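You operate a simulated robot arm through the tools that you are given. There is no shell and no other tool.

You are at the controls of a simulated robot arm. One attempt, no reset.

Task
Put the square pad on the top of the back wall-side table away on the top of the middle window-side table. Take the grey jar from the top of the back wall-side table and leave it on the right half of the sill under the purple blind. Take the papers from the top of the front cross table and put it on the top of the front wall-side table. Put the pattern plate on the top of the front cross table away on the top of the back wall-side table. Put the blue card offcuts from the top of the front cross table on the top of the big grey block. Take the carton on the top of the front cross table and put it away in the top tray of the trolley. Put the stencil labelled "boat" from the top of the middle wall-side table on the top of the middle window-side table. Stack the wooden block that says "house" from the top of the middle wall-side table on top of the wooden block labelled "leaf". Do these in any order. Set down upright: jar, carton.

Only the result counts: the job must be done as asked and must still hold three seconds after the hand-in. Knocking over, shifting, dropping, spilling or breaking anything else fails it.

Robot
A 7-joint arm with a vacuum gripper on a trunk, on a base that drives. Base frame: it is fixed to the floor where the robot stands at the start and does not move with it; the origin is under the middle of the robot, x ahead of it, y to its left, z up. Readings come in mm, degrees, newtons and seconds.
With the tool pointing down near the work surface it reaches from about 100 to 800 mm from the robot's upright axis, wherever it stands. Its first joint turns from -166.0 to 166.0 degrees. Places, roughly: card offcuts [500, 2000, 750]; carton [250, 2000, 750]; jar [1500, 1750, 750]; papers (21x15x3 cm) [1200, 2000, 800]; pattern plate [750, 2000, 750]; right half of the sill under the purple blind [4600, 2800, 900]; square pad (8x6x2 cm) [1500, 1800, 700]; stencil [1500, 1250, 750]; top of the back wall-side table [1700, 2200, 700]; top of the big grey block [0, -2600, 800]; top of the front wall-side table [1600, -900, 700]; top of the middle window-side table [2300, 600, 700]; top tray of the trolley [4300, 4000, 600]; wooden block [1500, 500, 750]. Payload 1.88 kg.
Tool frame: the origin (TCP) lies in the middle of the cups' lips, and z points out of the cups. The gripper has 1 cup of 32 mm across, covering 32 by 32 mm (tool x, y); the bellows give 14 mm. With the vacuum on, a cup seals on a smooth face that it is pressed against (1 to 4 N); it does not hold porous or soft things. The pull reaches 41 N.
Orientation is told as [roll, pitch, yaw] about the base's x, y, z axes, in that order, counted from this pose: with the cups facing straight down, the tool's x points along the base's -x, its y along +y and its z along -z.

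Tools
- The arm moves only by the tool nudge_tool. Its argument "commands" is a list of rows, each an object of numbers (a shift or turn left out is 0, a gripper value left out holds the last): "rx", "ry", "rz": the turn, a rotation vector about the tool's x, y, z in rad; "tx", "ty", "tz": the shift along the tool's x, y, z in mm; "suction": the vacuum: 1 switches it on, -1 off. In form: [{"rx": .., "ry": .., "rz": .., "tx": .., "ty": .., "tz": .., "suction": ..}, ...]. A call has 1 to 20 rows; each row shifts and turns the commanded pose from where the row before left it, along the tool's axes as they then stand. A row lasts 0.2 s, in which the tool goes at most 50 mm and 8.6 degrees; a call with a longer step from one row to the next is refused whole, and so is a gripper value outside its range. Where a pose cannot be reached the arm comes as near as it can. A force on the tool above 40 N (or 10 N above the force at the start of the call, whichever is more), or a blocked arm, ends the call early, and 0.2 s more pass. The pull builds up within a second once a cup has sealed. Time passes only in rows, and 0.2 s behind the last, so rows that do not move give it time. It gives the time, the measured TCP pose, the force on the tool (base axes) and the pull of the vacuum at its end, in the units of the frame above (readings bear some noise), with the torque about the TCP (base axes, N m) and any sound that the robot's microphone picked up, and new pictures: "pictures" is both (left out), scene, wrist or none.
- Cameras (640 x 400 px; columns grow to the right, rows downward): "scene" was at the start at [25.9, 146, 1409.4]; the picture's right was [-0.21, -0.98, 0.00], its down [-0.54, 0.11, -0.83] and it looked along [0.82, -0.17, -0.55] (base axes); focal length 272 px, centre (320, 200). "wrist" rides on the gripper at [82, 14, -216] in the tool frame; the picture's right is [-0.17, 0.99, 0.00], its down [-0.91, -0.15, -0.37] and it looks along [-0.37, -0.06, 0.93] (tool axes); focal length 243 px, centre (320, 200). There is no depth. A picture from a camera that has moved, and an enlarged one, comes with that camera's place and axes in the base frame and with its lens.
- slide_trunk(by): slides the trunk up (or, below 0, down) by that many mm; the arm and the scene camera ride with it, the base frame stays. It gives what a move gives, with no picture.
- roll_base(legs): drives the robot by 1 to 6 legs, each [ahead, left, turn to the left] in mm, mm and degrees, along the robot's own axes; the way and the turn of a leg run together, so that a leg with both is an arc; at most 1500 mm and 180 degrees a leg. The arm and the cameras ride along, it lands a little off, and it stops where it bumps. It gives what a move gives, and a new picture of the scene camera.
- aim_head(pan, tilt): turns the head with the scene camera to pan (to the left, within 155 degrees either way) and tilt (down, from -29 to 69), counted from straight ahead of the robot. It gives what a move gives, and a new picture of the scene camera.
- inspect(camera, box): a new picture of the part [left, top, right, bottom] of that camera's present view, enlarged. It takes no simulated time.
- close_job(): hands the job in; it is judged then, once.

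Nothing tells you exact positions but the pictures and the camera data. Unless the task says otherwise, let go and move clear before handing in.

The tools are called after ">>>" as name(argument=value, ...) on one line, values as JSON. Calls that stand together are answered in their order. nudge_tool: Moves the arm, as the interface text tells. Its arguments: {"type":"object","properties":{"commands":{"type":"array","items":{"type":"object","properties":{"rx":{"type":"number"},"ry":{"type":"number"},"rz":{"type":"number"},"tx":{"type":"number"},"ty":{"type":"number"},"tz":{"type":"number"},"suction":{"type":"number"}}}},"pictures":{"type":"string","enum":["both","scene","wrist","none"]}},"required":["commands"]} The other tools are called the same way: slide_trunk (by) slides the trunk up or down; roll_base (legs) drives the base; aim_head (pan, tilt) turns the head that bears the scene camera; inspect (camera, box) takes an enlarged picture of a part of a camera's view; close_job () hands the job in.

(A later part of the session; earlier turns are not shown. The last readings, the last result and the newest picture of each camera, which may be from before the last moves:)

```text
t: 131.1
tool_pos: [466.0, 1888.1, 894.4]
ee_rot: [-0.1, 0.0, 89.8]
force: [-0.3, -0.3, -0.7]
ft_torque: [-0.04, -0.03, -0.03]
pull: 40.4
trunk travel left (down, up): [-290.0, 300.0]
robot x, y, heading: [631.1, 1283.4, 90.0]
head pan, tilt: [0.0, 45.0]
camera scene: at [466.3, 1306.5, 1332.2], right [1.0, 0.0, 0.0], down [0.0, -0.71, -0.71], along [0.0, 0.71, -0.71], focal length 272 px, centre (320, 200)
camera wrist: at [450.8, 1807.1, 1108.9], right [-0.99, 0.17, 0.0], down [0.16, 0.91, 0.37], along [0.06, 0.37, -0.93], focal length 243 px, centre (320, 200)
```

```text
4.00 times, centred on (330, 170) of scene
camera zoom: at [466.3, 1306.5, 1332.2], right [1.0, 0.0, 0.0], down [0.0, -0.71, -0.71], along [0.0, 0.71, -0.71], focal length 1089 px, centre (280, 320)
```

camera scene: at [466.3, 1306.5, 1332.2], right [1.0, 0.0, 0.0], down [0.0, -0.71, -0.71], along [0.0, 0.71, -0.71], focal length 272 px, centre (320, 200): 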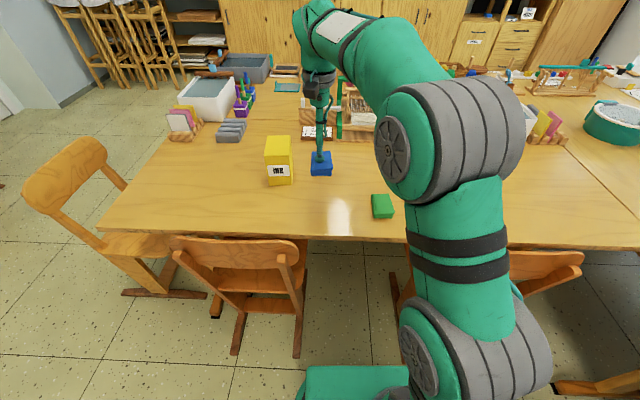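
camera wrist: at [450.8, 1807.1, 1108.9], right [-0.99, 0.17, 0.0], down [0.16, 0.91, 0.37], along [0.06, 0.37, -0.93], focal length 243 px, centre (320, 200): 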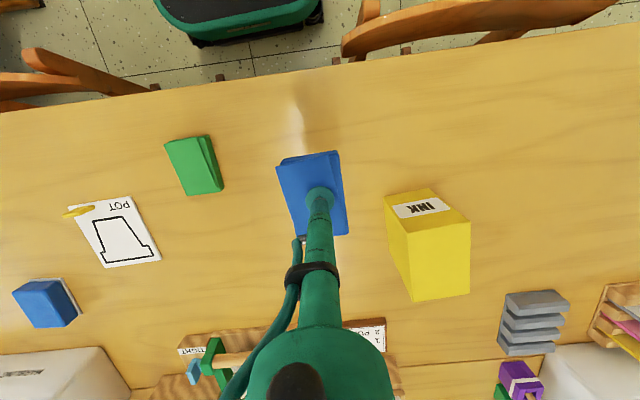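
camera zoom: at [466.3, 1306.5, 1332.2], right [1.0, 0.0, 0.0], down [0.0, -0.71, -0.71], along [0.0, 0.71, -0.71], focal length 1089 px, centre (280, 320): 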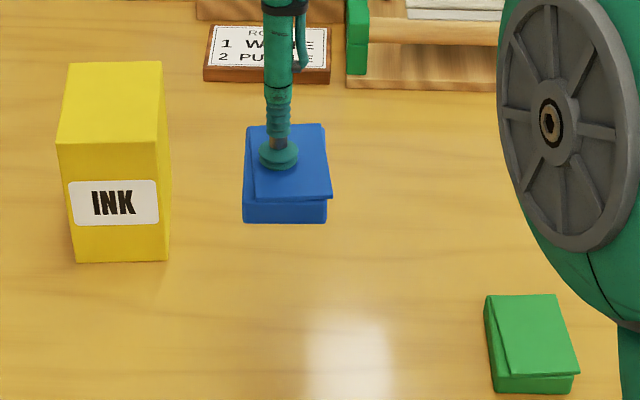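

Whole stack held. I'll retract, back up, turn around and drive toward the big grey block.

>>> nudge_tool(commands=[{"tx": 38, "ty": -15, "tz": -10}, {"tx": 38, "ty": -15, "tz": -10}, {"tx": 38, "ty": -15, "tz": -10}, {"tx": 38, "ty": -15}, {"tx": 38, "ty": -15}, {"tx": 38, "ty": -15}, {}], pictures="none")

>>> roll_base(legs=[[-400, 0, 0], [0, 0, 180], [1400, -250, 0], [1150, -200, 0]])

>>> aim_head(pan=0, tilt=40)

```text
t: 132.7
tool_pos: [558.3, 1655.3, 922.6]
ee_rot: [0.0, 0.0, 89.7]
force: [-0.2, 0.4, -0.2]
ft_torque: [0.03, -0.01, 0.0]
pull: 40.7
trunk travel left (down, up): [-290.0, 300.0]
robot x, y, heading: [631.8, 1285.8, 89.8]
head pan, tilt: [0.0, 45.0]
```

```text
t: 154.8
tool_pos: [43.0, -2030.7, 924.1]
ee_rot: [0.1, 0.1, -94.0]
force: [-0.2, 0.3, 0.0]
ft_torque: [0.01, -0.02, -0.01]
pull: 40.1
trunk travel left (down, up): [-290.0, 300.0]
robot x, y, heading: [-4.8, -1656.7, -93.7]
head pan, tilt: [0.0, 45.0]
camera scene: at [154.0, -1687.0, 1332.2], right [-1.0, 0.06, 0.0], down [0.05, 0.71, -0.71], along [-0.05, -0.71, -0.71], focal length 272 px, centre (320, 200)
```

scene: 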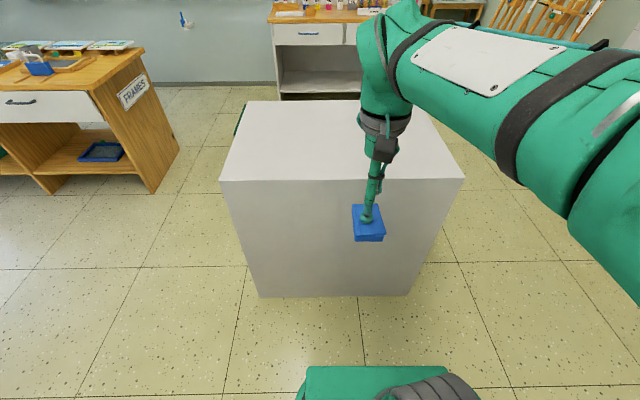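

```text
t: 155.4
tool_pos: [42.5, -2031.4, 924.3]
ee_rot: [0.0, 0.0, -94.0]
force: [-0.4, 0.0, 0.7]
ft_torque: [0.01, 0.01, 0.0]
pull: 40.4
trunk travel left (down, up): [-290.0, 300.0]
robot x, y, heading: [-6.2, -1655.5, -93.8]
head pan, tilt: [0.0, 40.0]
camera scene: at [153.8, -1690.7, 1339.4], right [-1.0, 0.06, 0.0], down [0.04, 0.64, -0.77], along [-0.05, -0.76, -0.64], focal length 272 px, centre (320, 200)
```

scene: 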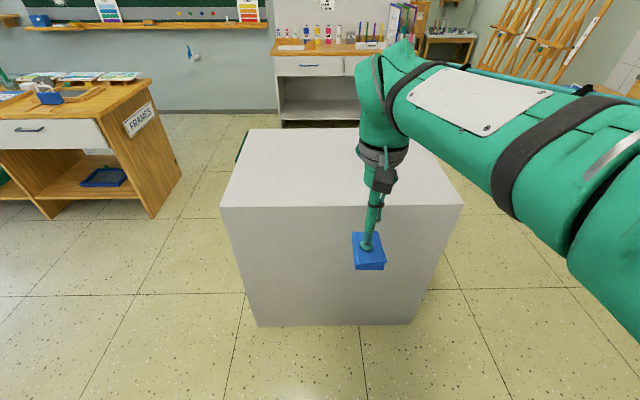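

The grey block spans x -340..417 and y -2339..-2875, with its top near z 770. Driving a bit closer and extending over it.

>>> roll_base(legs=[[250, 0, 4]])

>>> nudge_tool(commands=[{"tx": -40}, {"tx": -40}, {"tx": -40}, {"tx": -40}, {"tx": -40}, {"tx": -40}, {}])

```text
t: 157.3
tool_pos: [64.0, -2278.9, 922.7]
ee_rot: [0.0, 0.0, -89.8]
force: [0.0, 0.2, -1.4]
ft_torque: [-0.02, -0.02, -0.01]
pull: 40.6
trunk travel left (down, up): [-290.0, 300.0]
robot x, y, heading: [-11.6, -1909.1, -89.3]
head pan, tilt: [0.0, 40.0]
camera scene: at [149.4, -1930.9, 1339.4], right [-1.0, -0.01, 0.0], down [-0.01, 0.64, -0.77], along [0.01, -0.77, -0.64], focal length 272 px, centre (320, 200)
```

scene: 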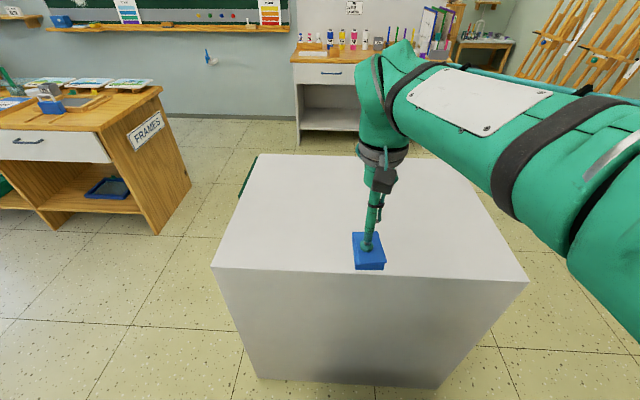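

```text
t: 158.9
tool_pos: [66.5, -2519.3, 925.0]
ee_rot: [-0.1, 0.0, -89.7]
force: [-0.3, 0.0, 0.2]
ft_torque: [0.01, 0.02, -0.01]
pull: 41.0
trunk travel left (down, up): [-290.0, 300.0]
robot x, y, heading: [-16.3, -1907.4, -89.5]
head pan, tilt: [0.0, 40.0]
camera scene: at [149.4, -1931.3, 1339.4], right [-1.0, -0.01, 0.0], down [-0.01, 0.64, -0.77], along [0.01, -0.77, -0.64], focal length 272 px, centre (320, 200)
camera wrist: at [78.9, -2437.8, 1139.7], right [0.99, -0.16, 0.0], down [-0.15, -0.92, 0.37], along [-0.06, -0.37, -0.93], focal length 243 px, centre (320, 200)
```

scene: 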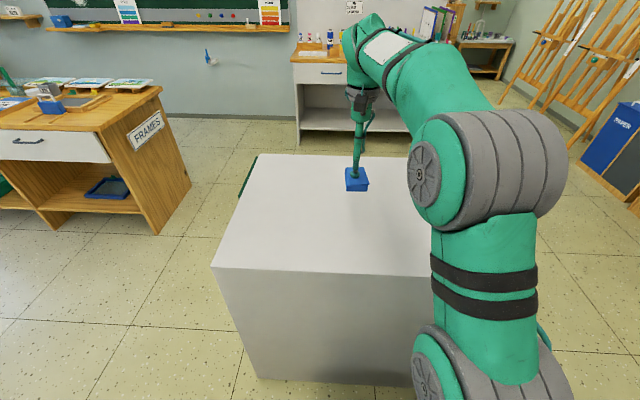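
wrist: 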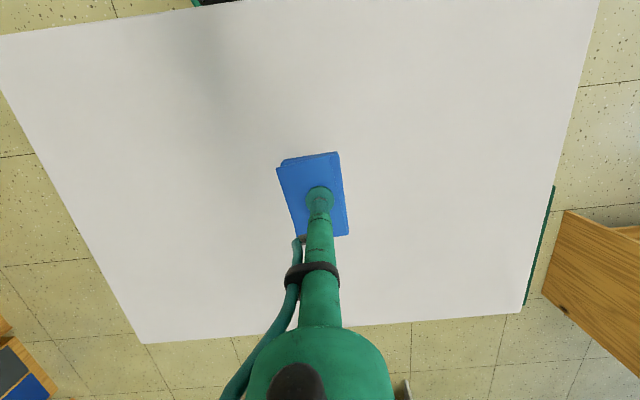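

>>> nudge_tool(commands=[{"tz": 40}, {"tz": 35}, {"tz": 8}, {"tz": 6}, {"tz": 6}, {}], pictures="none")

>>> inspect(camera="scene", box=[310, 140, 406, 200])

```text
t: 160.3
tool_pos: [64.9, -2520.1, 829.4]
ee_rot: [0.0, 0.0, -89.7]
force: [0.6, 0.0, -0.3]
ft_torque: [0.03, 0.02, 0.03]
pull: 40.4
trunk travel left (down, up): [-290.0, 300.0]
robot x, y, heading: [-10.7, -1904.9, -89.3]
head pan, tilt: [0.0, 40.0]
```

```text
6.67 times, centred on (358, 170) of scene
camera zoom: at [149.4, -1931.1, 1339.4], right [-1.0, -0.01, 0.0], down [-0.01, 0.64, -0.77], along [0.01, -0.77, -0.64], focal length 1815 px, centre (67, 400)
```

zoom: 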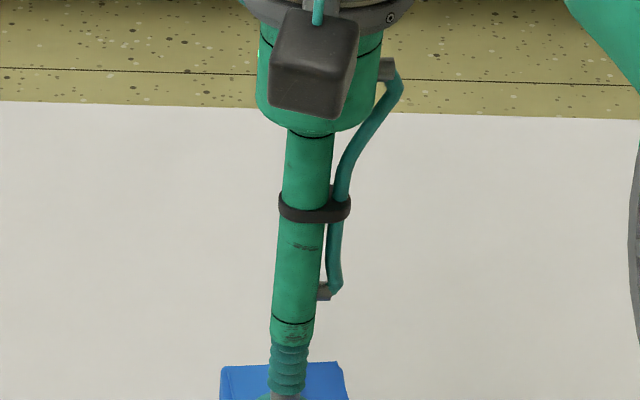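

>>> nudge_tool(commands=[{"tz": 6}, {"tz": 5}, {"tz": 5}, {"tz": 4}, {}], pictures="none")

>>> inspect(camera="scene", box=[310, 170, 406, 230])

```text
t: 161.5
tool_pos: [64.8, -2520.0, 809.4]
ee_rot: [0.0, -0.1, -89.7]
force: [-1.1, 1.2, 5.5]
ft_torque: [-0.01, 0.01, -0.03]
pull: 40.3
trunk travel left (down, up): [-290.0, 300.0]
robot x, y, heading: [-16.1, -1909.2, -89.2]
head pan, tilt: [0.0, 40.0]
```

```text
6.67 times, centred on (358, 200) of scene
camera zoom: at [149.3, -1930.7, 1339.5], right [-1.0, -0.01, 0.0], down [-0.01, 0.64, -0.77], along [0.01, -0.77, -0.64], focal length 1815 px, centre (67, 200)
```

zoom: 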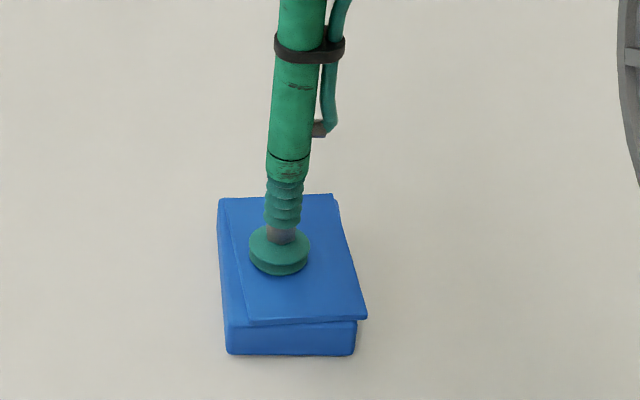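

Contact at 5 N; the stack rests on the block. Releasing and retreating.

>>> nudge_tool(commands=[{"suction": -1}, {}, {}, {}, {"tz": -6}, {"tz": -20}, {"tz": -40}, {"tz": -40}, {"tx": 40}, {"tx": 40}, {"tx": 40}, {"tx": 40}, {"tx": 40}, {"tx": 40}, {}], pictures="scene")

```text
t: 164.7
tool_pos: [65.8, -2277.2, 915.0]
ee_rot: [-0.2, 0.0, -89.7]
force: [0.3, 0.6, 1.1]
ft_torque: [0.04, -0.01, -0.03]
pull: 0.1
trunk travel left (down, up): [-290.0, 300.0]
robot x, y, heading: [-13.6, -1909.0, -89.2]
head pan, tilt: [0.0, 40.0]
camera scene: at [149.4, -1931.0, 1339.4], right [-1.0, -0.01, 0.0], down [-0.01, 0.64, -0.77], along [0.01, -0.77, -0.64], focal length 272 px, centre (320, 200)
```

scene: 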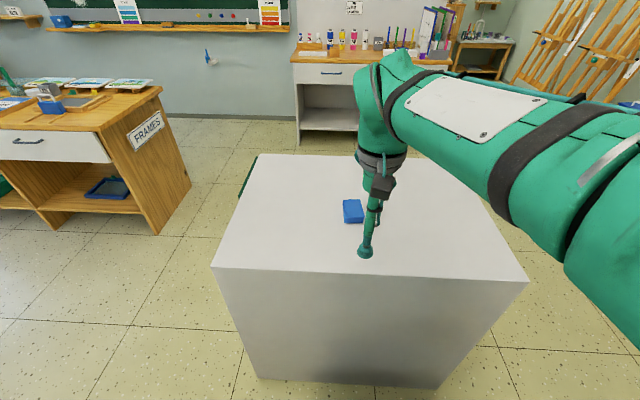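

Offcuts are done. Driving back to the cross table for the pattern plate.

>>> roll_base(legs=[[-300, 0, 0], [0, 0, 179], [1380, -380, 0], [1380, -380, 0]])

>>> aim_head(pan=0, tilt=45)

```text
t: 187.4
tool_pos: [818.4, 1475.2, 915.0]
ee_rot: [-0.1, 0.0, 86.7]
force: [0.9, 0.1, -0.4]
ft_torque: [0.0, 0.04, -0.05]
pull: 0.0
trunk travel left (down, up): [-290.0, 300.0]
robot x, y, heading: [873.0, 1094.8, 87.1]
head pan, tilt: [0.0, 40.0]
camera scene: at [709.9, 1133.2, 1339.4], right [1.0, -0.05, 0.0], down [-0.03, -0.64, -0.77], along [0.04, 0.76, -0.64], focal length 272 px, centre (320, 200)
```

scene: 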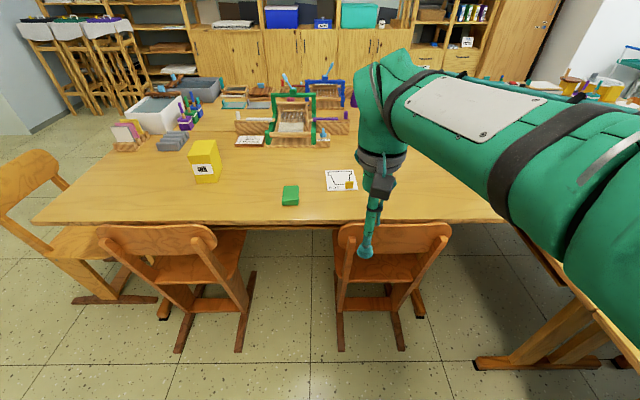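

```text
t: 188.0
tool_pos: [817.7, 1473.7, 915.5]
ee_rot: [0.0, 0.0, 86.6]
force: [0.5, 0.7, 0.1]
ft_torque: [0.05, 0.0, 0.04]
pull: 0.2
trunk travel left (down, up): [-290.0, 300.0]
robot x, y, heading: [875.6, 1094.8, 86.9]
head pan, tilt: [0.0, 45.0]
camera scene: at [709.7, 1129.6, 1332.2], right [1.0, -0.05, 0.0], down [-0.04, -0.71, -0.71], along [0.04, 0.71, -0.71], focal length 272 px, centre (320, 200)
```

scene: 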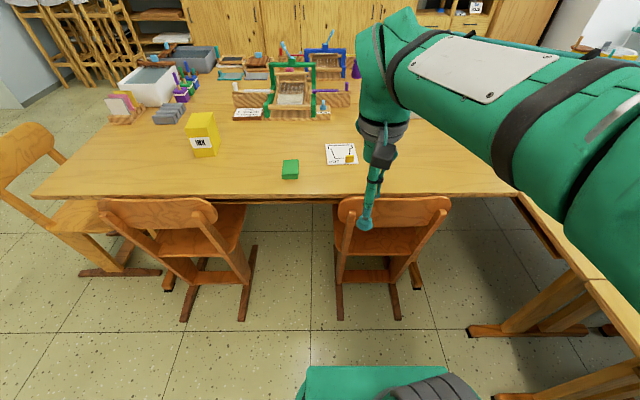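

Plate centre near (833,1966). I'll move up and bring the tool above it.

>>> roll_base(legs=[[195, 0, 3]])

>>> nudge_tool(commands=[{"tx": -40}, {"tx": -40}, {"tx": -40}, {"tx": -40}, {"tx": -40}, {"tx": -40}, {}])

```text
t: 189.6
tool_pos: [804.2, 1667.3, 914.5]
ee_rot: [-0.1, 0.0, 89.6]
force: [-1.1, -0.1, -1.1]
ft_torque: [0.0, 0.01, 0.01]
pull: 0.0
trunk travel left (down, up): [-290.0, 300.0]
robot x, y, heading: [878.5, 1294.0, 90.0]
head pan, tilt: [0.0, 45.0]
camera scene: at [713.8, 1317.9, 1332.2], right [1.0, 0.0, 0.0], down [0.0, -0.71, -0.71], along [0.0, 0.71, -0.71], focal length 272 px, centre (320, 200)
```

scene: 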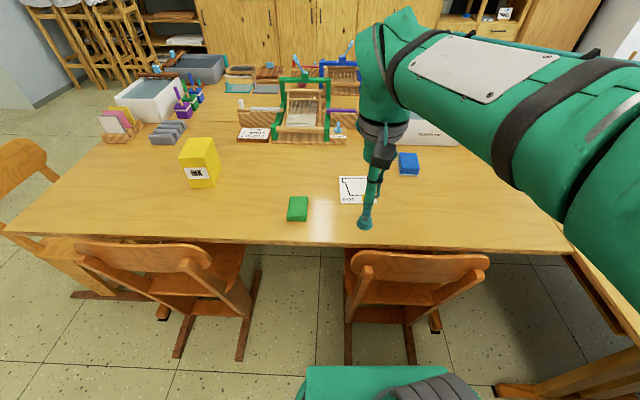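

```text
t: 191.2
tool_pos: [805.6, 1908.0, 915.3]
ee_rot: [0.0, 0.0, 89.6]
force: [0.2, -0.5, -0.6]
ft_torque: [-0.03, 0.02, -0.03]
pull: 0.1
trunk travel left (down, up): [-290.0, 300.0]
robot x, y, heading: [879.1, 1299.6, 90.0]
head pan, tilt: [0.0, 45.0]
camera scene: at [713.8, 1318.2, 1332.2], right [1.0, 0.0, 0.0], down [0.0, -0.71, -0.71], along [0.0, 0.71, -0.71], focal length 272 px, centre (320, 200)
camera wrist: at [789.8, 1826.5, 1130.6], right [-0.98, 0.17, 0.0], down [0.16, 0.91, 0.37], along [0.07, 0.37, -0.93], focal length 243 px, centre (320, 200)
```

scene: 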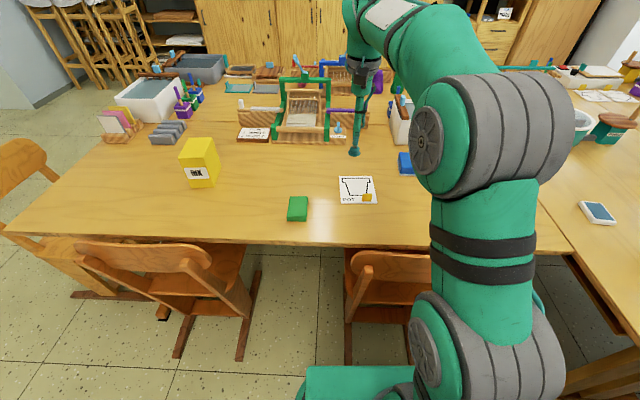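
wrist: 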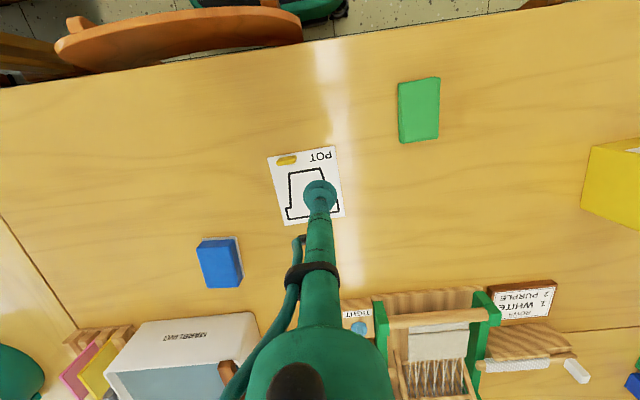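

Plate centre (833,1960), and the blank interior there is clear of the yellow knob. Descending onto it.

>>> nudge_tool(commands=[{"tx": -26, "ty": -14}, {"tx": -26, "ty": -13.5}, {"tz": 40}, {"tz": 40}, {"tz": 40}, {"tz": 30, "suction": 1}, {"tz": 10}, {"tz": 5}, {}], pictures="wrist")

```text
t: 193.2
tool_pos: [834.0, 1959.1, 750.4]
ee_rot: [0.1, -0.1, 89.6]
force: [0.0, 0.0, 0.0]
ft_torque: [-0.02, 0.03, 0.0]
pull: 40.9
trunk travel left (down, up): [-290.0, 300.0]
robot x, y, heading: [878.8, 1292.7, 89.8]
head pan, tilt: [0.0, 45.0]
camera wrist: at [817.5, 1876.6, 964.8], right [-0.98, 0.17, 0.0], down [0.16, 0.91, 0.37], along [0.07, 0.37, -0.93], focal length 243 px, centre (320, 200)
```

wrist: 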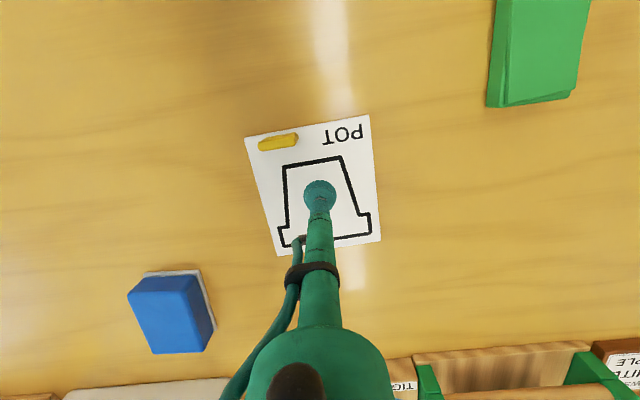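

>>> nudge_tool(commands=[{}, {"tz": -10}, {"tz": -20}, {"tz": -40}, {"tz": -40}, {"tz": -40}, {}])

```text
t: 194.8
tool_pos: [833.1, 1957.5, 900.6]
ee_rot: [-0.1, 0.0, 89.7]
force: [-1.0, -0.5, -0.2]
ft_torque: [-0.03, -0.05, -0.02]
pull: 40.7
trunk travel left (down, up): [-290.0, 300.0]
robot x, y, heading: [878.3, 1297.3, 90.0]
head pan, tilt: [0.0, 45.0]
camera scene: at [713.8, 1317.9, 1332.2], right [1.0, 0.0, 0.0], down [0.0, -0.71, -0.71], along [0.0, 0.71, -0.71], focal length 272 px, centre (320, 200)
camera wrist: at [817.8, 1876.0, 1115.6], right [-0.98, 0.17, 0.0], down [0.16, 0.91, 0.37], along [0.07, 0.37, -0.93], focal length 243 px, centre (320, 200)
```

scene: 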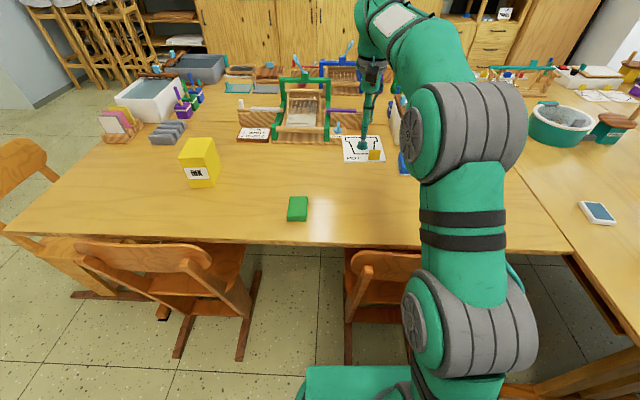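
wrist: 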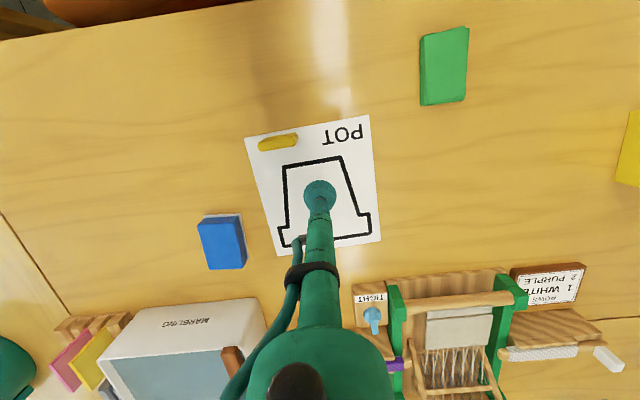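

Plate held. I'll swing it right over the free front corner of the back wall-side table, around (1470,1560).

>>> nudge_tool(commands=[{"tz": -30}, {"tx": 25, "ty": -39.8}, {"tx": 25, "ty": -39.8}, {"tx": 25, "ty": -39.8}, {"tx": 25, "ty": -39.8}, {"tx": 25, "ty": -39.8}, {"tx": 25, "ty": -39.8}, {"tx": 25, "ty": -39.8}, {"tx": 25, "ty": -39.8}, {"tx": 25, "ty": -39.8}, {"tx": 25, "ty": -39.8}, {"tx": 25, "ty": -39.8}, {"tx": 25, "ty": -39.8}, {"tx": 25, "ty": -39.8}, {"tx": 25, "ty": -39.8}, {"tx": 25, "ty": -39.8}, {"tx": 25, "ty": -39.8}, {}], pictures="wrist")

>>> aim_head(pan=-55, tilt=40)

```text
t: 198.6
tool_pos: [1468.5, 1552.6, 930.5]
ee_rot: [0.1, 0.0, 89.5]
force: [0.2, -0.1, -0.6]
ft_torque: [-0.04, -0.02, 0.0]
pull: 41.1
trunk travel left (down, up): [-290.0, 300.0]
robot x, y, heading: [879.9, 1296.0, 90.0]
head pan, tilt: [0.0, 45.0]
camera wrist: at [1453.3, 1470.3, 1146.2], right [-0.98, 0.17, 0.0], down [0.16, 0.91, 0.37], along [0.07, 0.37, -0.93], focal length 243 px, centre (320, 200)
```

wrist: 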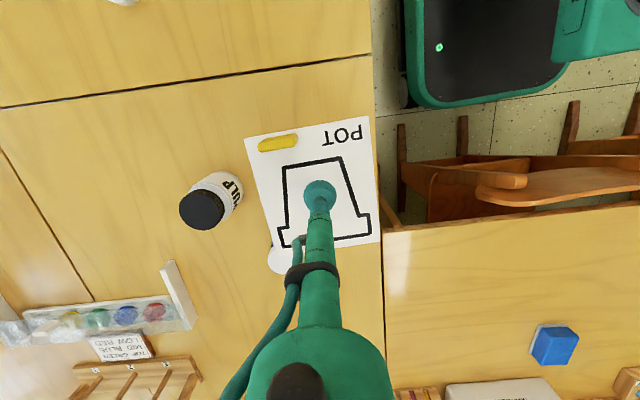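

```text
t: 199.8
tool_pos: [1468.4, 1553.0, 931.4]
ee_rot: [0.0, 0.0, 89.6]
force: [0.7, -0.5, -0.9]
ft_torque: [-0.02, -0.02, 0.01]
pull: 40.2
trunk travel left (down, up): [-290.0, 300.0]
robot x, y, heading: [879.3, 1299.3, 89.8]
head pan, tilt: [-55.0, 40.0]
camera scene: at [783.4, 1285.4, 1339.4], right [0.57, -0.82, 0.0], down [-0.53, -0.37, -0.77], along [0.63, 0.44, -0.64], focal length 272 px, centre (320, 200)
```

scene: 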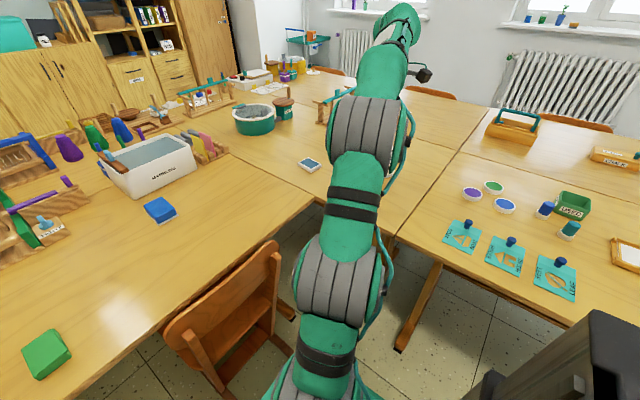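

The purple jar is close to the plate's corner, so I'll shift the plate 28 mm away from it before lowering.

>>> nudge_tool(commands=[{"tx": 28}, {"tz": 40}, {"tz": 40}, {"tz": 40}, {"tz": 30}, {"tz": 10}, {}], pictures="wrist")

```text
t: 201.4
tool_pos: [1466.6, 1527.3, 770.5]
ee_rot: [0.0, 0.0, 89.6]
force: [0.5, -0.4, -0.4]
ft_torque: [-0.04, 0.01, -0.01]
pull: 39.9
trunk travel left (down, up): [-290.0, 300.0]
robot x, y, heading: [874.5, 1293.3, 90.0]
head pan, tilt: [-55.0, 40.0]
camera wrist: at [1451.4, 1445.2, 985.7], right [-0.98, 0.17, 0.0], down [0.16, 0.91, 0.37], along [0.07, 0.37, -0.93], focal length 243 px, centre (320, 200)
```

wrist: 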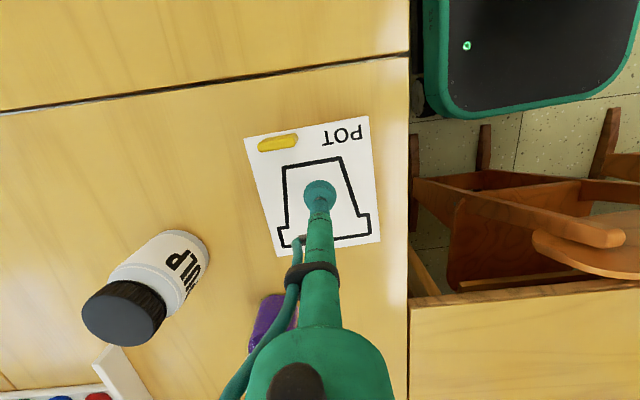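

>>> nudge_tool(commands=[{"tz": 8}, {"tz": 6}, {"tz": 5}, {"tz": 4}, {"tz": 3}, {}], pictures="none")

```text
t: 202.8
tool_pos: [1467.9, 1526.6, 744.8]
ee_rot: [0.0, 0.0, 89.6]
force: [-0.5, -1.9, -0.5]
ft_torque: [0.01, -0.03, -0.04]
pull: 40.7
trunk travel left (down, up): [-290.0, 300.0]
robot x, y, heading: [877.7, 1293.4, 90.1]
head pan, tilt: [-55.0, 40.0]
```

>>> nudge_tool(commands=[{"tz": 3}, {"tz": 3}, {"tz": 2}, {}], pictures="none")

```text
t: 203.8
tool_pos: [1469.0, 1526.8, 740.2]
ee_rot: [-0.5, -0.2, 89.6]
force: [-1.2, 1.6, 29.2]
ft_torque: [-0.04, 0.14, -0.09]
pull: 40.9
trunk travel left (down, up): [-290.0, 300.0]
robot x, y, heading: [877.5, 1294.5, 89.7]
head pan, tilt: [-55.0, 40.0]
```

Contact. Backing off a few mm, releasing and rising.

>>> nudge_tool(commands=[{"tz": -4}, {"suction": -1}, {}, {}, {}, {"tz": -6}, {"tz": -20}, {"tz": -40}, {"tz": -40}, {"tz": -40}, {"tz": -40}, {}], pictures="wrist")

```text
t: 206.4
tool_pos: [1467.1, 1524.5, 926.7]
ee_rot: [0.0, 0.0, 89.6]
force: [0.2, 0.0, -0.4]
ft_torque: [0.0, -0.01, 0.0]
pull: 0.1
trunk travel left (down, up): [-290.0, 300.0]
robot x, y, heading: [881.9, 1295.1, 90.2]
head pan, tilt: [-55.0, 40.0]
camera wrist: at [1451.0, 1442.6, 1141.9], right [-0.98, 0.17, 0.0], down [0.16, 0.91, 0.37], along [0.07, 0.37, -0.93], focal length 243 px, centre (320, 200)
```

wrist: 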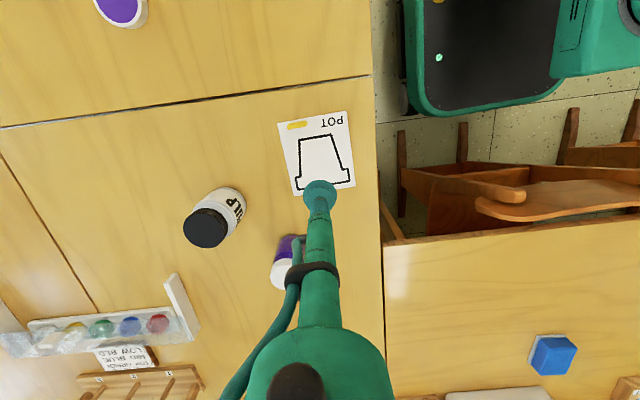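

Plate placed. Next the BOAT stencil on the middle wall-side table at about (1500,1284), which is reachable from here.

>>> nudge_tool(commands=[{"tx": 45}, {"tx": 45}, {"tx": 45}, {"tx": 45, "ty": -15}, {"tx": 45, "ty": -15}, {"tx": 20}, {}], pictures="wrist")

>>> inspect(camera="wrist", box=[200, 60, 440, 210])

```text
t: 208.0
tool_pos: [1495.2, 1281.6, 929.2]
ee_rot: [0.0, 0.0, 89.7]
force: [0.4, -0.4, -0.5]
ft_torque: [-0.01, 0.01, -0.02]
pull: 0.0
trunk travel left (down, up): [-290.0, 300.0]
robot x, y, heading: [879.5, 1295.1, 89.5]
head pan, tilt: [-55.0, 40.0]
camera wrist: at [1479.5, 1200.4, 1144.3], right [-0.98, 0.17, 0.0], down [0.16, 0.91, 0.37], along [0.07, 0.37, -0.93], focal length 243 px, centre (320, 200)
```

wrist: 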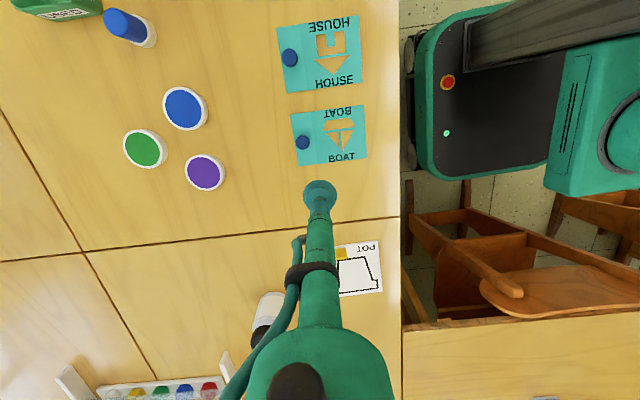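

```text
2.67 times, centred on (320, 135) of wrist
camera zoom: at [1479.5, 1200.4, 1144.3], right [-0.98, 0.17, 0.0], down [0.16, 0.91, 0.37], along [0.07, 0.37, -0.93], focal length 647 px, centre (320, 373)
```

zoom: 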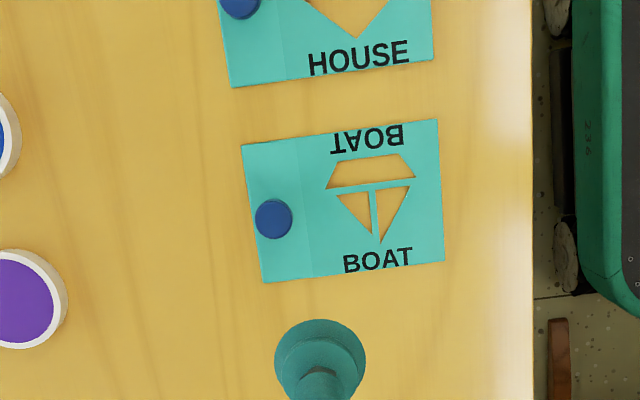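

The stencil has a knob and cut-outs, so I need a flat 32 mm patch. I'll get a closer look.

>>> nudge_tool(commands=[{"tz": 40, "tx": -20}, {"tz": 40}, {}], pictures="none")

>>> inspect(camera="wrist", box=[256, 50, 416, 150])

```text
t: 208.8
tool_pos: [1495.6, 1302.1, 849.0]
ee_rot: [-0.1, 0.0, 89.5]
force: [0.2, -0.7, -0.3]
ft_torque: [0.0, -0.01, 0.02]
pull: 0.0
trunk travel left (down, up): [-290.0, 300.0]
robot x, y, heading: [878.8, 1296.0, 89.6]
head pan, tilt: [-55.0, 40.0]
```

```text
4.00 times, centred on (336, 100) of wrist
camera zoom: at [1480.3, 1220.1, 1063.2], right [-0.98, 0.17, 0.0], down [0.16, 0.91, 0.37], along [0.07, 0.37, -0.93], focal length 970 px, centre (256, 600)
```

zoom: 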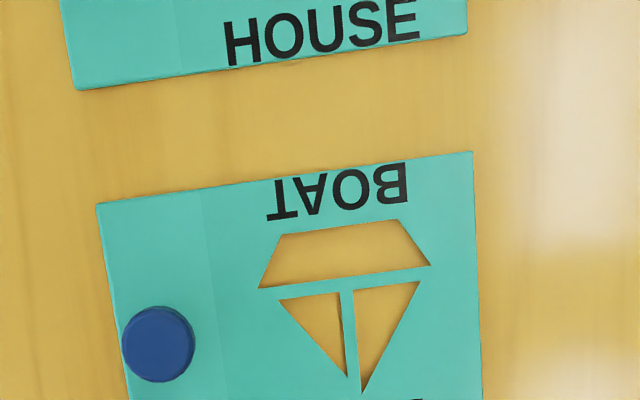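

The knob is at about (1515,1250) and the sail cut-out edge runs (1478,1246) to (1460,1274). The flat patch at about (1484,1274) fits the cup, so I'll align and descend part way.

>>> nudge_tool(commands=[{"tx": 28, "ty": 11.6}, {"tz": 40}, {"tz": 35}, {"tz": 10}, {}], pictures="none")

>>> inspect(camera="wrist", box=[240, 110, 400, 210])

```text
t: 210.0
tool_pos: [1485.1, 1274.5, 762.5]
ee_rot: [-0.1, 0.0, 89.7]
force: [0.0, 0.2, 0.6]
ft_torque: [0.01, 0.0, -0.01]
pull: 0.0
trunk travel left (down, up): [-290.0, 300.0]
robot x, y, heading: [882.8, 1296.2, 89.7]
head pan, tilt: [-55.0, 40.0]
```

```text
4.00 times, centred on (320, 160) of wrist
camera zoom: at [1469.4, 1192.8, 977.8], right [-0.98, 0.17, 0.0], down [0.16, 0.91, 0.37], along [0.07, 0.37, -0.93], focal length 970 px, centre (320, 360)
```

zoom: 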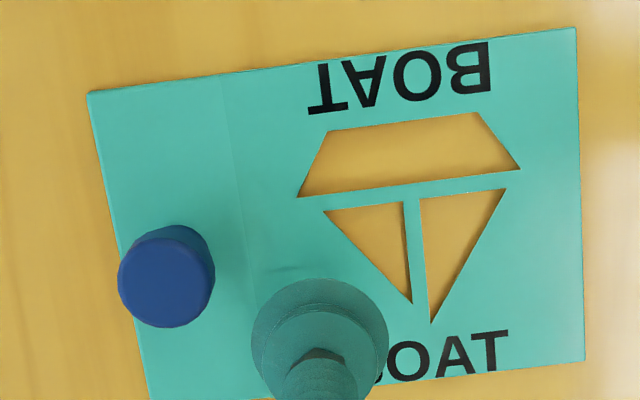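

Small trim (3 mm away from the edge, 2 mm off the seam), then press down with vacuum.

>>> nudge_tool(commands=[{"tx": 2.7, "ty": 1.7, "suction": 1}, {"tz": 6}, {"tz": 5}, {"tz": 4}, {}, {}], pictures="none")

>>> inspect(camera="wrist", box=[240, 110, 400, 210])

```text
t: 211.4
tool_pos: [1483.6, 1272.3, 747.4]
ee_rot: [0.1, 0.0, 89.5]
force: [-0.9, -0.5, -0.4]
ft_torque: [-0.01, -0.08, -0.02]
pull: 40.4
trunk travel left (down, up): [-290.0, 300.0]
robot x, y, heading: [877.0, 1297.4, 89.6]
head pan, tilt: [-55.0, 40.0]
```

```text
4.00 times, centred on (320, 160) of wrist
camera zoom: at [1468.1, 1189.6, 961.9], right [-0.98, 0.17, 0.0], down [0.16, 0.91, 0.37], along [0.07, 0.37, -0.93], focal length 970 px, centre (320, 360)
```

zoom: 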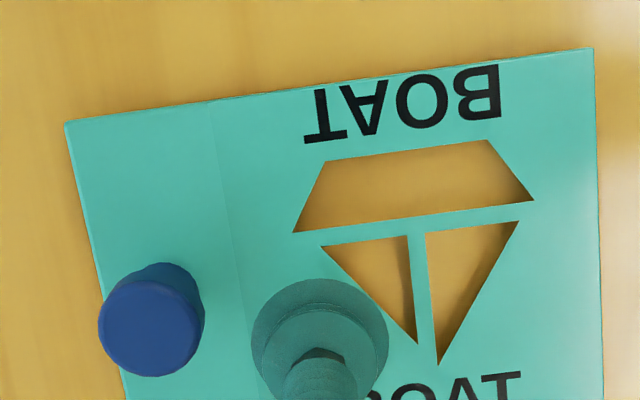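

Sealed (40 N). Lifting the stencil.

>>> nudge_tool(commands=[{"tz": -8}, {"tz": -15}, {"tz": -30}, {"tz": -40}, {"tz": -40}, {"tz": -40}, {}])

```text
t: 213.0
tool_pos: [1484.8, 1270.1, 921.5]
ee_rot: [0.0, 0.0, 89.6]
force: [0.6, -0.4, -1.0]
ft_torque: [0.01, -0.12, 0.01]
pull: 40.8
trunk travel left (down, up): [-290.0, 300.0]
robot x, y, heading: [877.9, 1298.5, 89.9]
head pan, tilt: [-55.0, 40.0]
camera scene: at [783.3, 1285.3, 1339.4], right [0.57, -0.82, 0.0], down [-0.53, -0.37, -0.77], along [0.63, 0.44, -0.64], focal length 272 px, centre (320, 200)
camera wrist: at [1469.3, 1187.3, 1135.2], right [-0.98, 0.17, 0.0], down [0.16, 0.91, 0.37], along [0.07, 0.37, -0.93], focal length 243 px, centre (320, 200)
```

scene: 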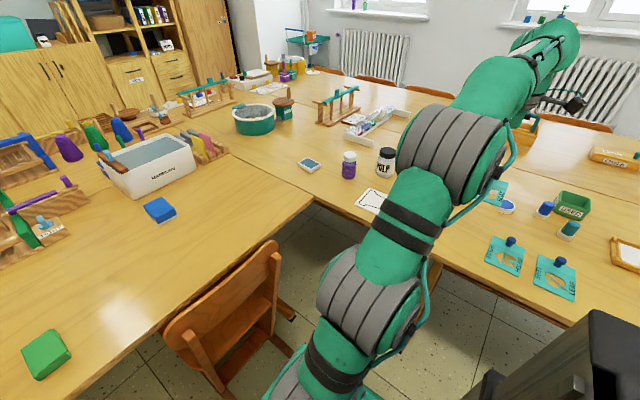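
wrist: 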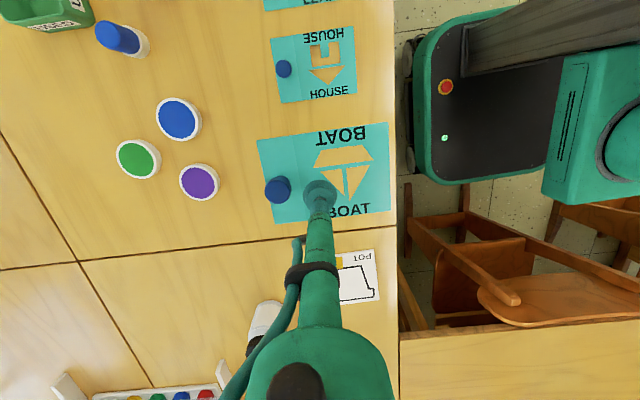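

Stencil held. I'll bring it to the front, back away, turn, and drive toward the gap at the front end of the tables.

>>> nudge_tool(commands=[{"tx": -26.5, "ty": 37}, {"tx": -26.5, "ty": 37}, {"tx": -26.5, "ty": 37}, {"tx": -26.5, "ty": 37}, {"tx": -26.5, "ty": 37}, {"tx": -26.5, "ty": 37}, {"tx": -26.5, "ty": 37}, {"tx": -26.5, "ty": 37}, {"tx": -26.5, "ty": 37}, {"tx": -26.5, "ty": 37}, {"tx": -26.5, "ty": 37}, {"tx": -26.5, "ty": 37}, {"tx": -26.5, "ty": 37}, {"tx": -26.5, "ty": 37}, {"tx": -26.5, "ty": 37}, {}], pictures="none")

>>> roll_base(legs=[[-350, 0, 0], [0, 0, 180], [1400, -150, 0], [1350, 0, 0]])

>>> aim_head(pan=60, tilt=30)

```text
t: 216.4
tool_pos: [929.1, 1672.5, 920.4]
ee_rot: [-0.2, -0.1, 89.7]
force: [-0.2, 0.9, 0.1]
ft_torque: [0.01, -0.13, -0.01]
pull: 40.5
trunk travel left (down, up): [-290.0, 300.0]
robot x, y, heading: [876.8, 1297.8, 90.0]
head pan, tilt: [-55.0, 40.0]
```

```text
t: 239.3
tool_pos: [663.1, -2223.5, 918.6]
ee_rot: [0.1, 0.1, -91.0]
force: [-0.3, 0.4, -1.3]
ft_torque: [0.01, 0.1, 0.02]
pull: 40.6
trunk travel left (down, up): [-290.0, 300.0]
robot x, y, heading: [718.0, -1847.0, -90.6]
head pan, tilt: [-55.0, 40.0]
camera scene: at [807.8, -1836.1, 1339.4], right [-0.57, 0.82, 0.0], down [0.53, 0.36, -0.77], along [-0.63, -0.43, -0.64], focal length 272 px, centre (320, 200)
```

scene: 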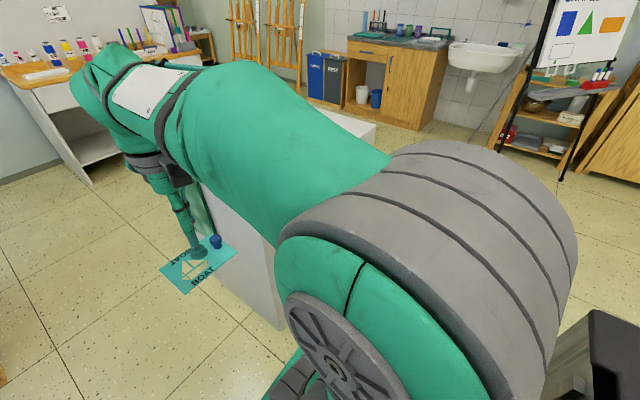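

```text
t: 241.2
tool_pos: [661.9, -2222.6, 920.6]
ee_rot: [0.0, -0.1, -90.9]
force: [0.3, 0.5, -0.6]
ft_torque: [0.01, 0.12, 0.03]
pull: 40.3
trunk travel left (down, up): [-290.0, 300.0]
robot x, y, heading: [712.4, -1843.9, -90.5]
head pan, tilt: [60.0, 30.0]
camera scene: at [955.8, -1834.1, 1354.8], right [-0.51, -0.86, 0.0], down [-0.43, 0.25, -0.87], along [0.75, -0.44, -0.5], focal length 272 px, centre (320, 200)
```

scene: 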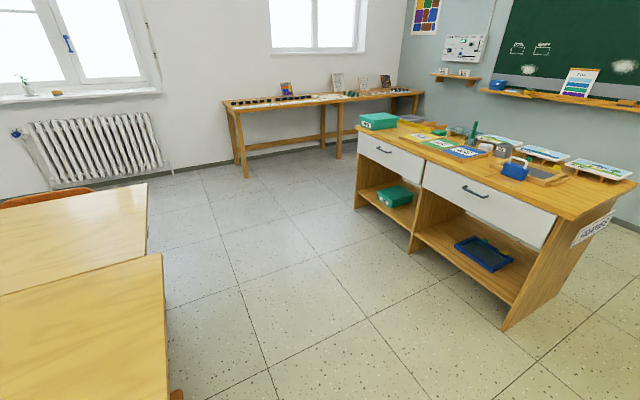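

The corridor is clear: tables end at y≈-1745, the cabinet starts at y≈-3200, and the low window table is at x≈3950. I'll turn and drive through to the window side.

>>> roll_base(legs=[[0, 0, 90], [300, -400, 0], [1400, -150, 0], [850, 0, 0]])

>>> aim_head(pan=95, tilt=30)

```text
t: 258.9
tool_pos: [3679.7, -2451.9, 919.5]
ee_rot: [0.0, -0.1, 0.4]
force: [0.6, -0.2, 0.0]
ft_torque: [-0.12, 0.01, 0.01]
pull: 40.7
trunk travel left (down, up): [-290.0, 300.0]
robot x, y, heading: [3302.7, -2409.6, 0.7]
head pan, tilt: [60.0, 30.0]
camera scene: at [3282.8, -2165.5, 1354.8], right [0.87, -0.49, 0.0], down [-0.24, -0.44, -0.87], along [0.42, 0.76, -0.5], focal length 272 px, centre (320, 200)
```

scene: 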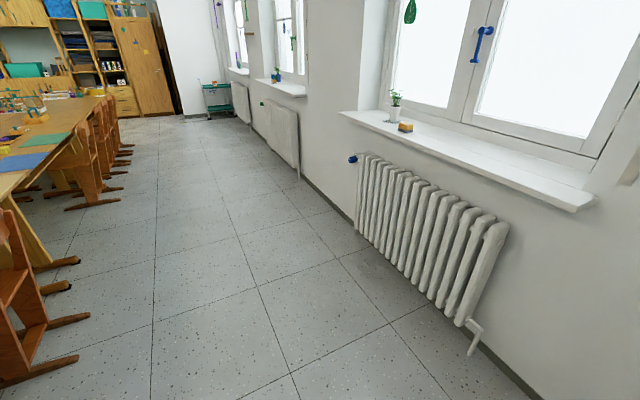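

```text
t: 259.9
tool_pos: [3679.3, -2451.5, 919.4]
ee_rot: [-0.1, -0.1, 0.3]
force: [-1.0, 0.8, -0.6]
ft_torque: [-0.12, -0.03, 0.0]
pull: 41.1
trunk travel left (down, up): [-290.0, 300.0]
robot x, y, heading: [3306.6, -2409.6, 0.7]
head pan, tilt: [95.0, 30.0]
camera scene: at [3229.7, -2154.4, 1354.8], right [0.99, 0.1, 0.0], down [0.05, -0.5, -0.87], along [-0.09, 0.86, -0.5], focal length 272 px, centre (320, 200)
```

scene: 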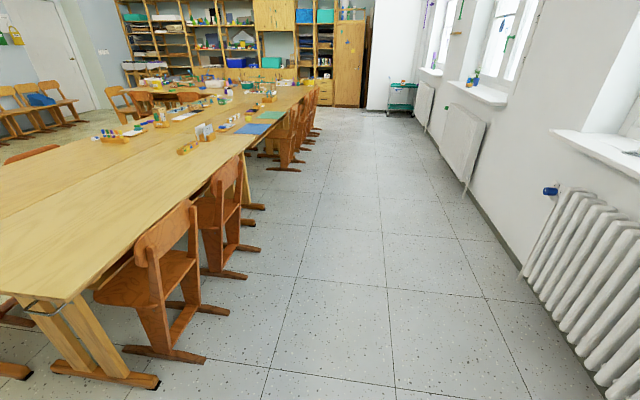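

The aisle on the window side is about 1.7 m wide and free. Driving up beside the middle window-side table and turning to face it.

>>> roll_base(legs=[[80, 1450, 0], [0, 1450, 0], [0, 0, 180]])

>>> aim_head(pan=0, tilt=35)

```text
t: 281.1
tool_pos: [2944.7, 524.5, 919.4]
ee_rot: [0.0, 0.0, 179.3]
force: [-0.5, 0.0, -0.9]
ft_torque: [0.1, -0.02, 0.01]
pull: 40.7
trunk travel left (down, up): [-290.0, 300.0]
robot x, y, heading: [3320.6, 475.2, 179.9]
head pan, tilt: [95.0, 30.0]
camera scene: at [3384.9, 219.9, 1354.8], right [-1.0, -0.08, 0.0], down [-0.04, 0.5, -0.87], along [0.07, -0.86, -0.5], focal length 272 px, centre (320, 200)
```

scene: 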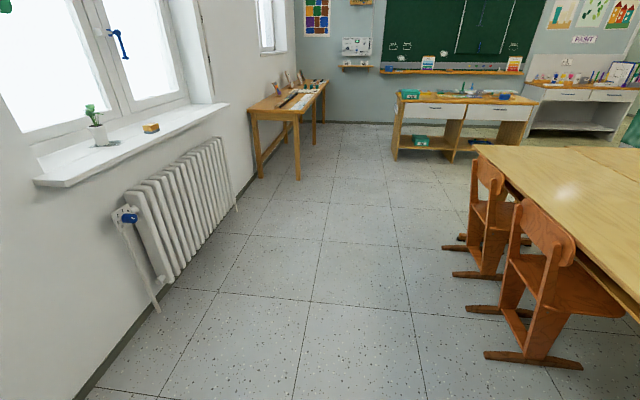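

```text
t: 282.8
tool_pos: [2943.2, 525.1, 920.8]
ee_rot: [-0.1, 0.0, 179.3]
force: [-0.1, 0.3, 0.9]
ft_torque: [0.11, 0.0, 0.03]
pull: 40.9
trunk travel left (down, up): [-290.0, 300.0]
robot x, y, heading: [3318.4, 474.4, 179.9]
head pan, tilt: [0.0, 35.0]
camera scene: at [3289.5, 310.5, 1347.0], right [0.01, 1.0, 0.0], down [0.57, 0.0, -0.82], along [-0.82, 0.0, -0.57], focal length 272 px, centre (320, 200)
```

scene: 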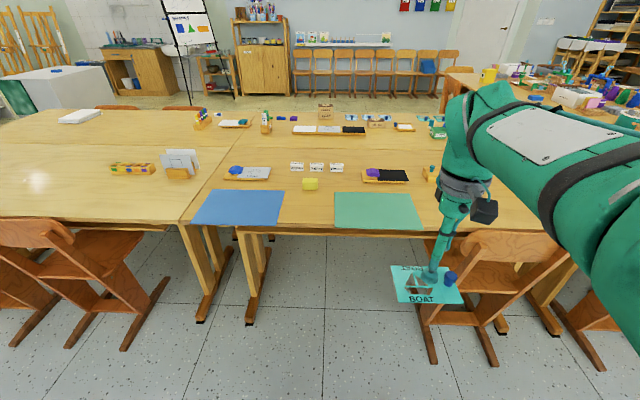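

The middle window-side table is in view. There should be free space right of the green mat around (2450,880), so I'll move closer and look with the wrist camera.

>>> roll_base(legs=[[280, -30, 0]])

>>> nudge_tool(commands=[{"tx": -25, "ty": -40}, {"tx": -25, "ty": -40}, {"tx": -25, "ty": -40}, {"tx": -25, "ty": -40}, {"tx": -25, "ty": -40}, {"tx": -25, "ty": -40}, {}])

```text
t: 284.8
tool_pos: [2661.8, 557.2, 920.4]
ee_rot: [-0.2, -0.1, 179.3]
force: [0.0, 0.6, 0.0]
ft_torque: [0.11, 0.0, 0.02]
pull: 40.9
trunk travel left (down, up): [-290.0, 300.0]
robot x, y, heading: [3040.5, 506.8, 179.7]
head pan, tilt: [0.0, 35.0]
camera scene: at [3008.1, 342.3, 1347.0], right [0.01, 1.0, 0.0], down [0.57, 0.0, -0.82], along [-0.82, 0.01, -0.57], focal length 272 px, centre (320, 200)
```

scene: 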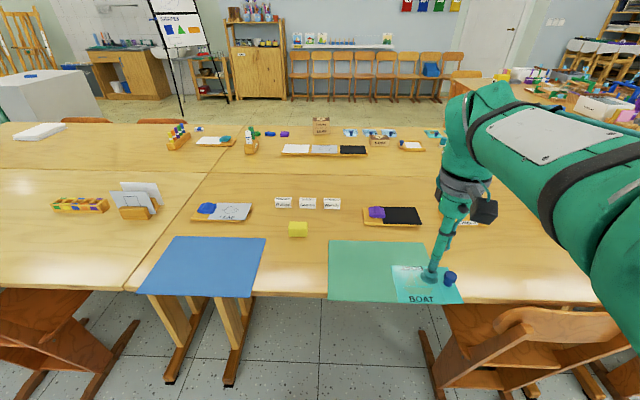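

```text
t: 286.4
tool_pos: [2516.1, 799.2, 917.6]
ee_rot: [0.0, 0.0, 179.3]
force: [0.6, -0.6, -0.7]
ft_torque: [0.11, -0.03, 0.0]
pull: 40.6
trunk travel left (down, up): [-290.0, 300.0]
robot x, y, heading: [3039.4, 505.9, 179.4]
head pan, tilt: [0.0, 35.0]
camera scene: at [3007.8, 342.5, 1347.0], right [0.01, 1.0, 0.0], down [0.57, 0.0, -0.82], along [-0.82, 0.01, -0.57], focal length 272 px, centre (320, 200)
camera wrist: at [2596.6, 784.4, 1133.5], right [-0.18, -0.98, 0.0], down [-0.91, 0.16, 0.37], along [-0.37, 0.07, -0.93], focal length 243 px, centre (320, 200)
```

scene: 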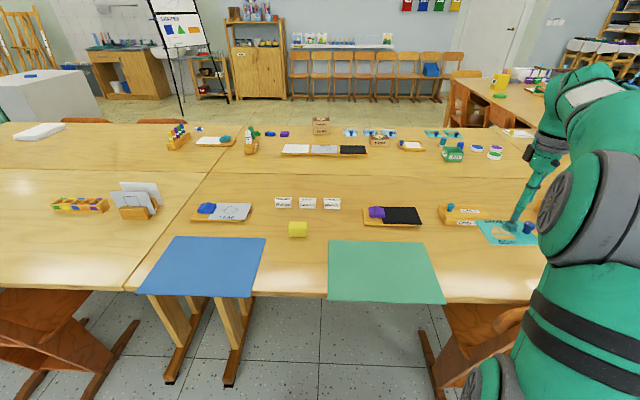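
wrist: 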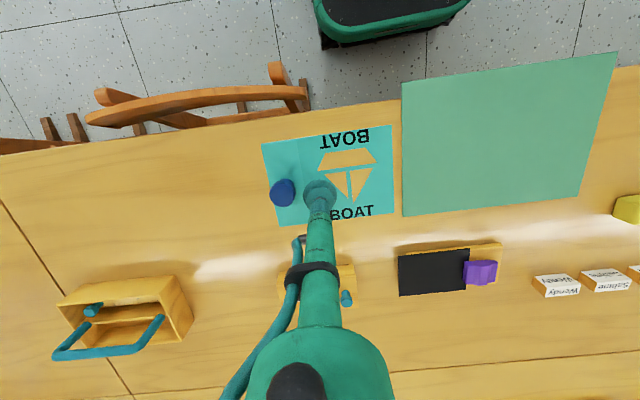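

Plenty of free table between the green mat and the caddy. Target (2440,850) for the stencil; moving and lowering.

>>> nudge_tool(commands=[{"tx": -38, "ty": -25}, {"tx": -38, "ty": -26}, {"tz": 40}, {"tz": 40}, {"tz": 40}, {"tz": 30}, {}], pictures="wrist")

```text
t: 288.0
tool_pos: [2441.0, 850.7, 771.1]
ee_rot: [0.0, -0.1, 179.3]
force: [0.7, -0.9, -0.1]
ft_torque: [0.12, 0.02, -0.01]
pull: 40.2
trunk travel left (down, up): [-290.0, 300.0]
robot x, y, heading: [3037.0, 505.1, 179.8]
head pan, tilt: [0.0, 35.0]
camera wrist: at [2522.3, 835.7, 985.4], right [-0.18, -0.98, 0.0], down [-0.91, 0.16, 0.37], along [-0.37, 0.07, -0.93], focal length 243 px, centre (320, 200)
```

wrist: 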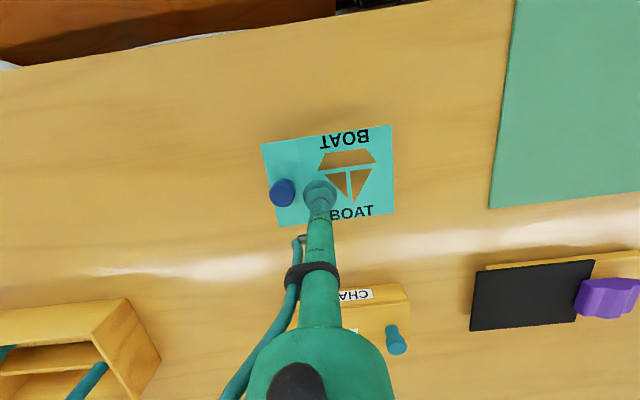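

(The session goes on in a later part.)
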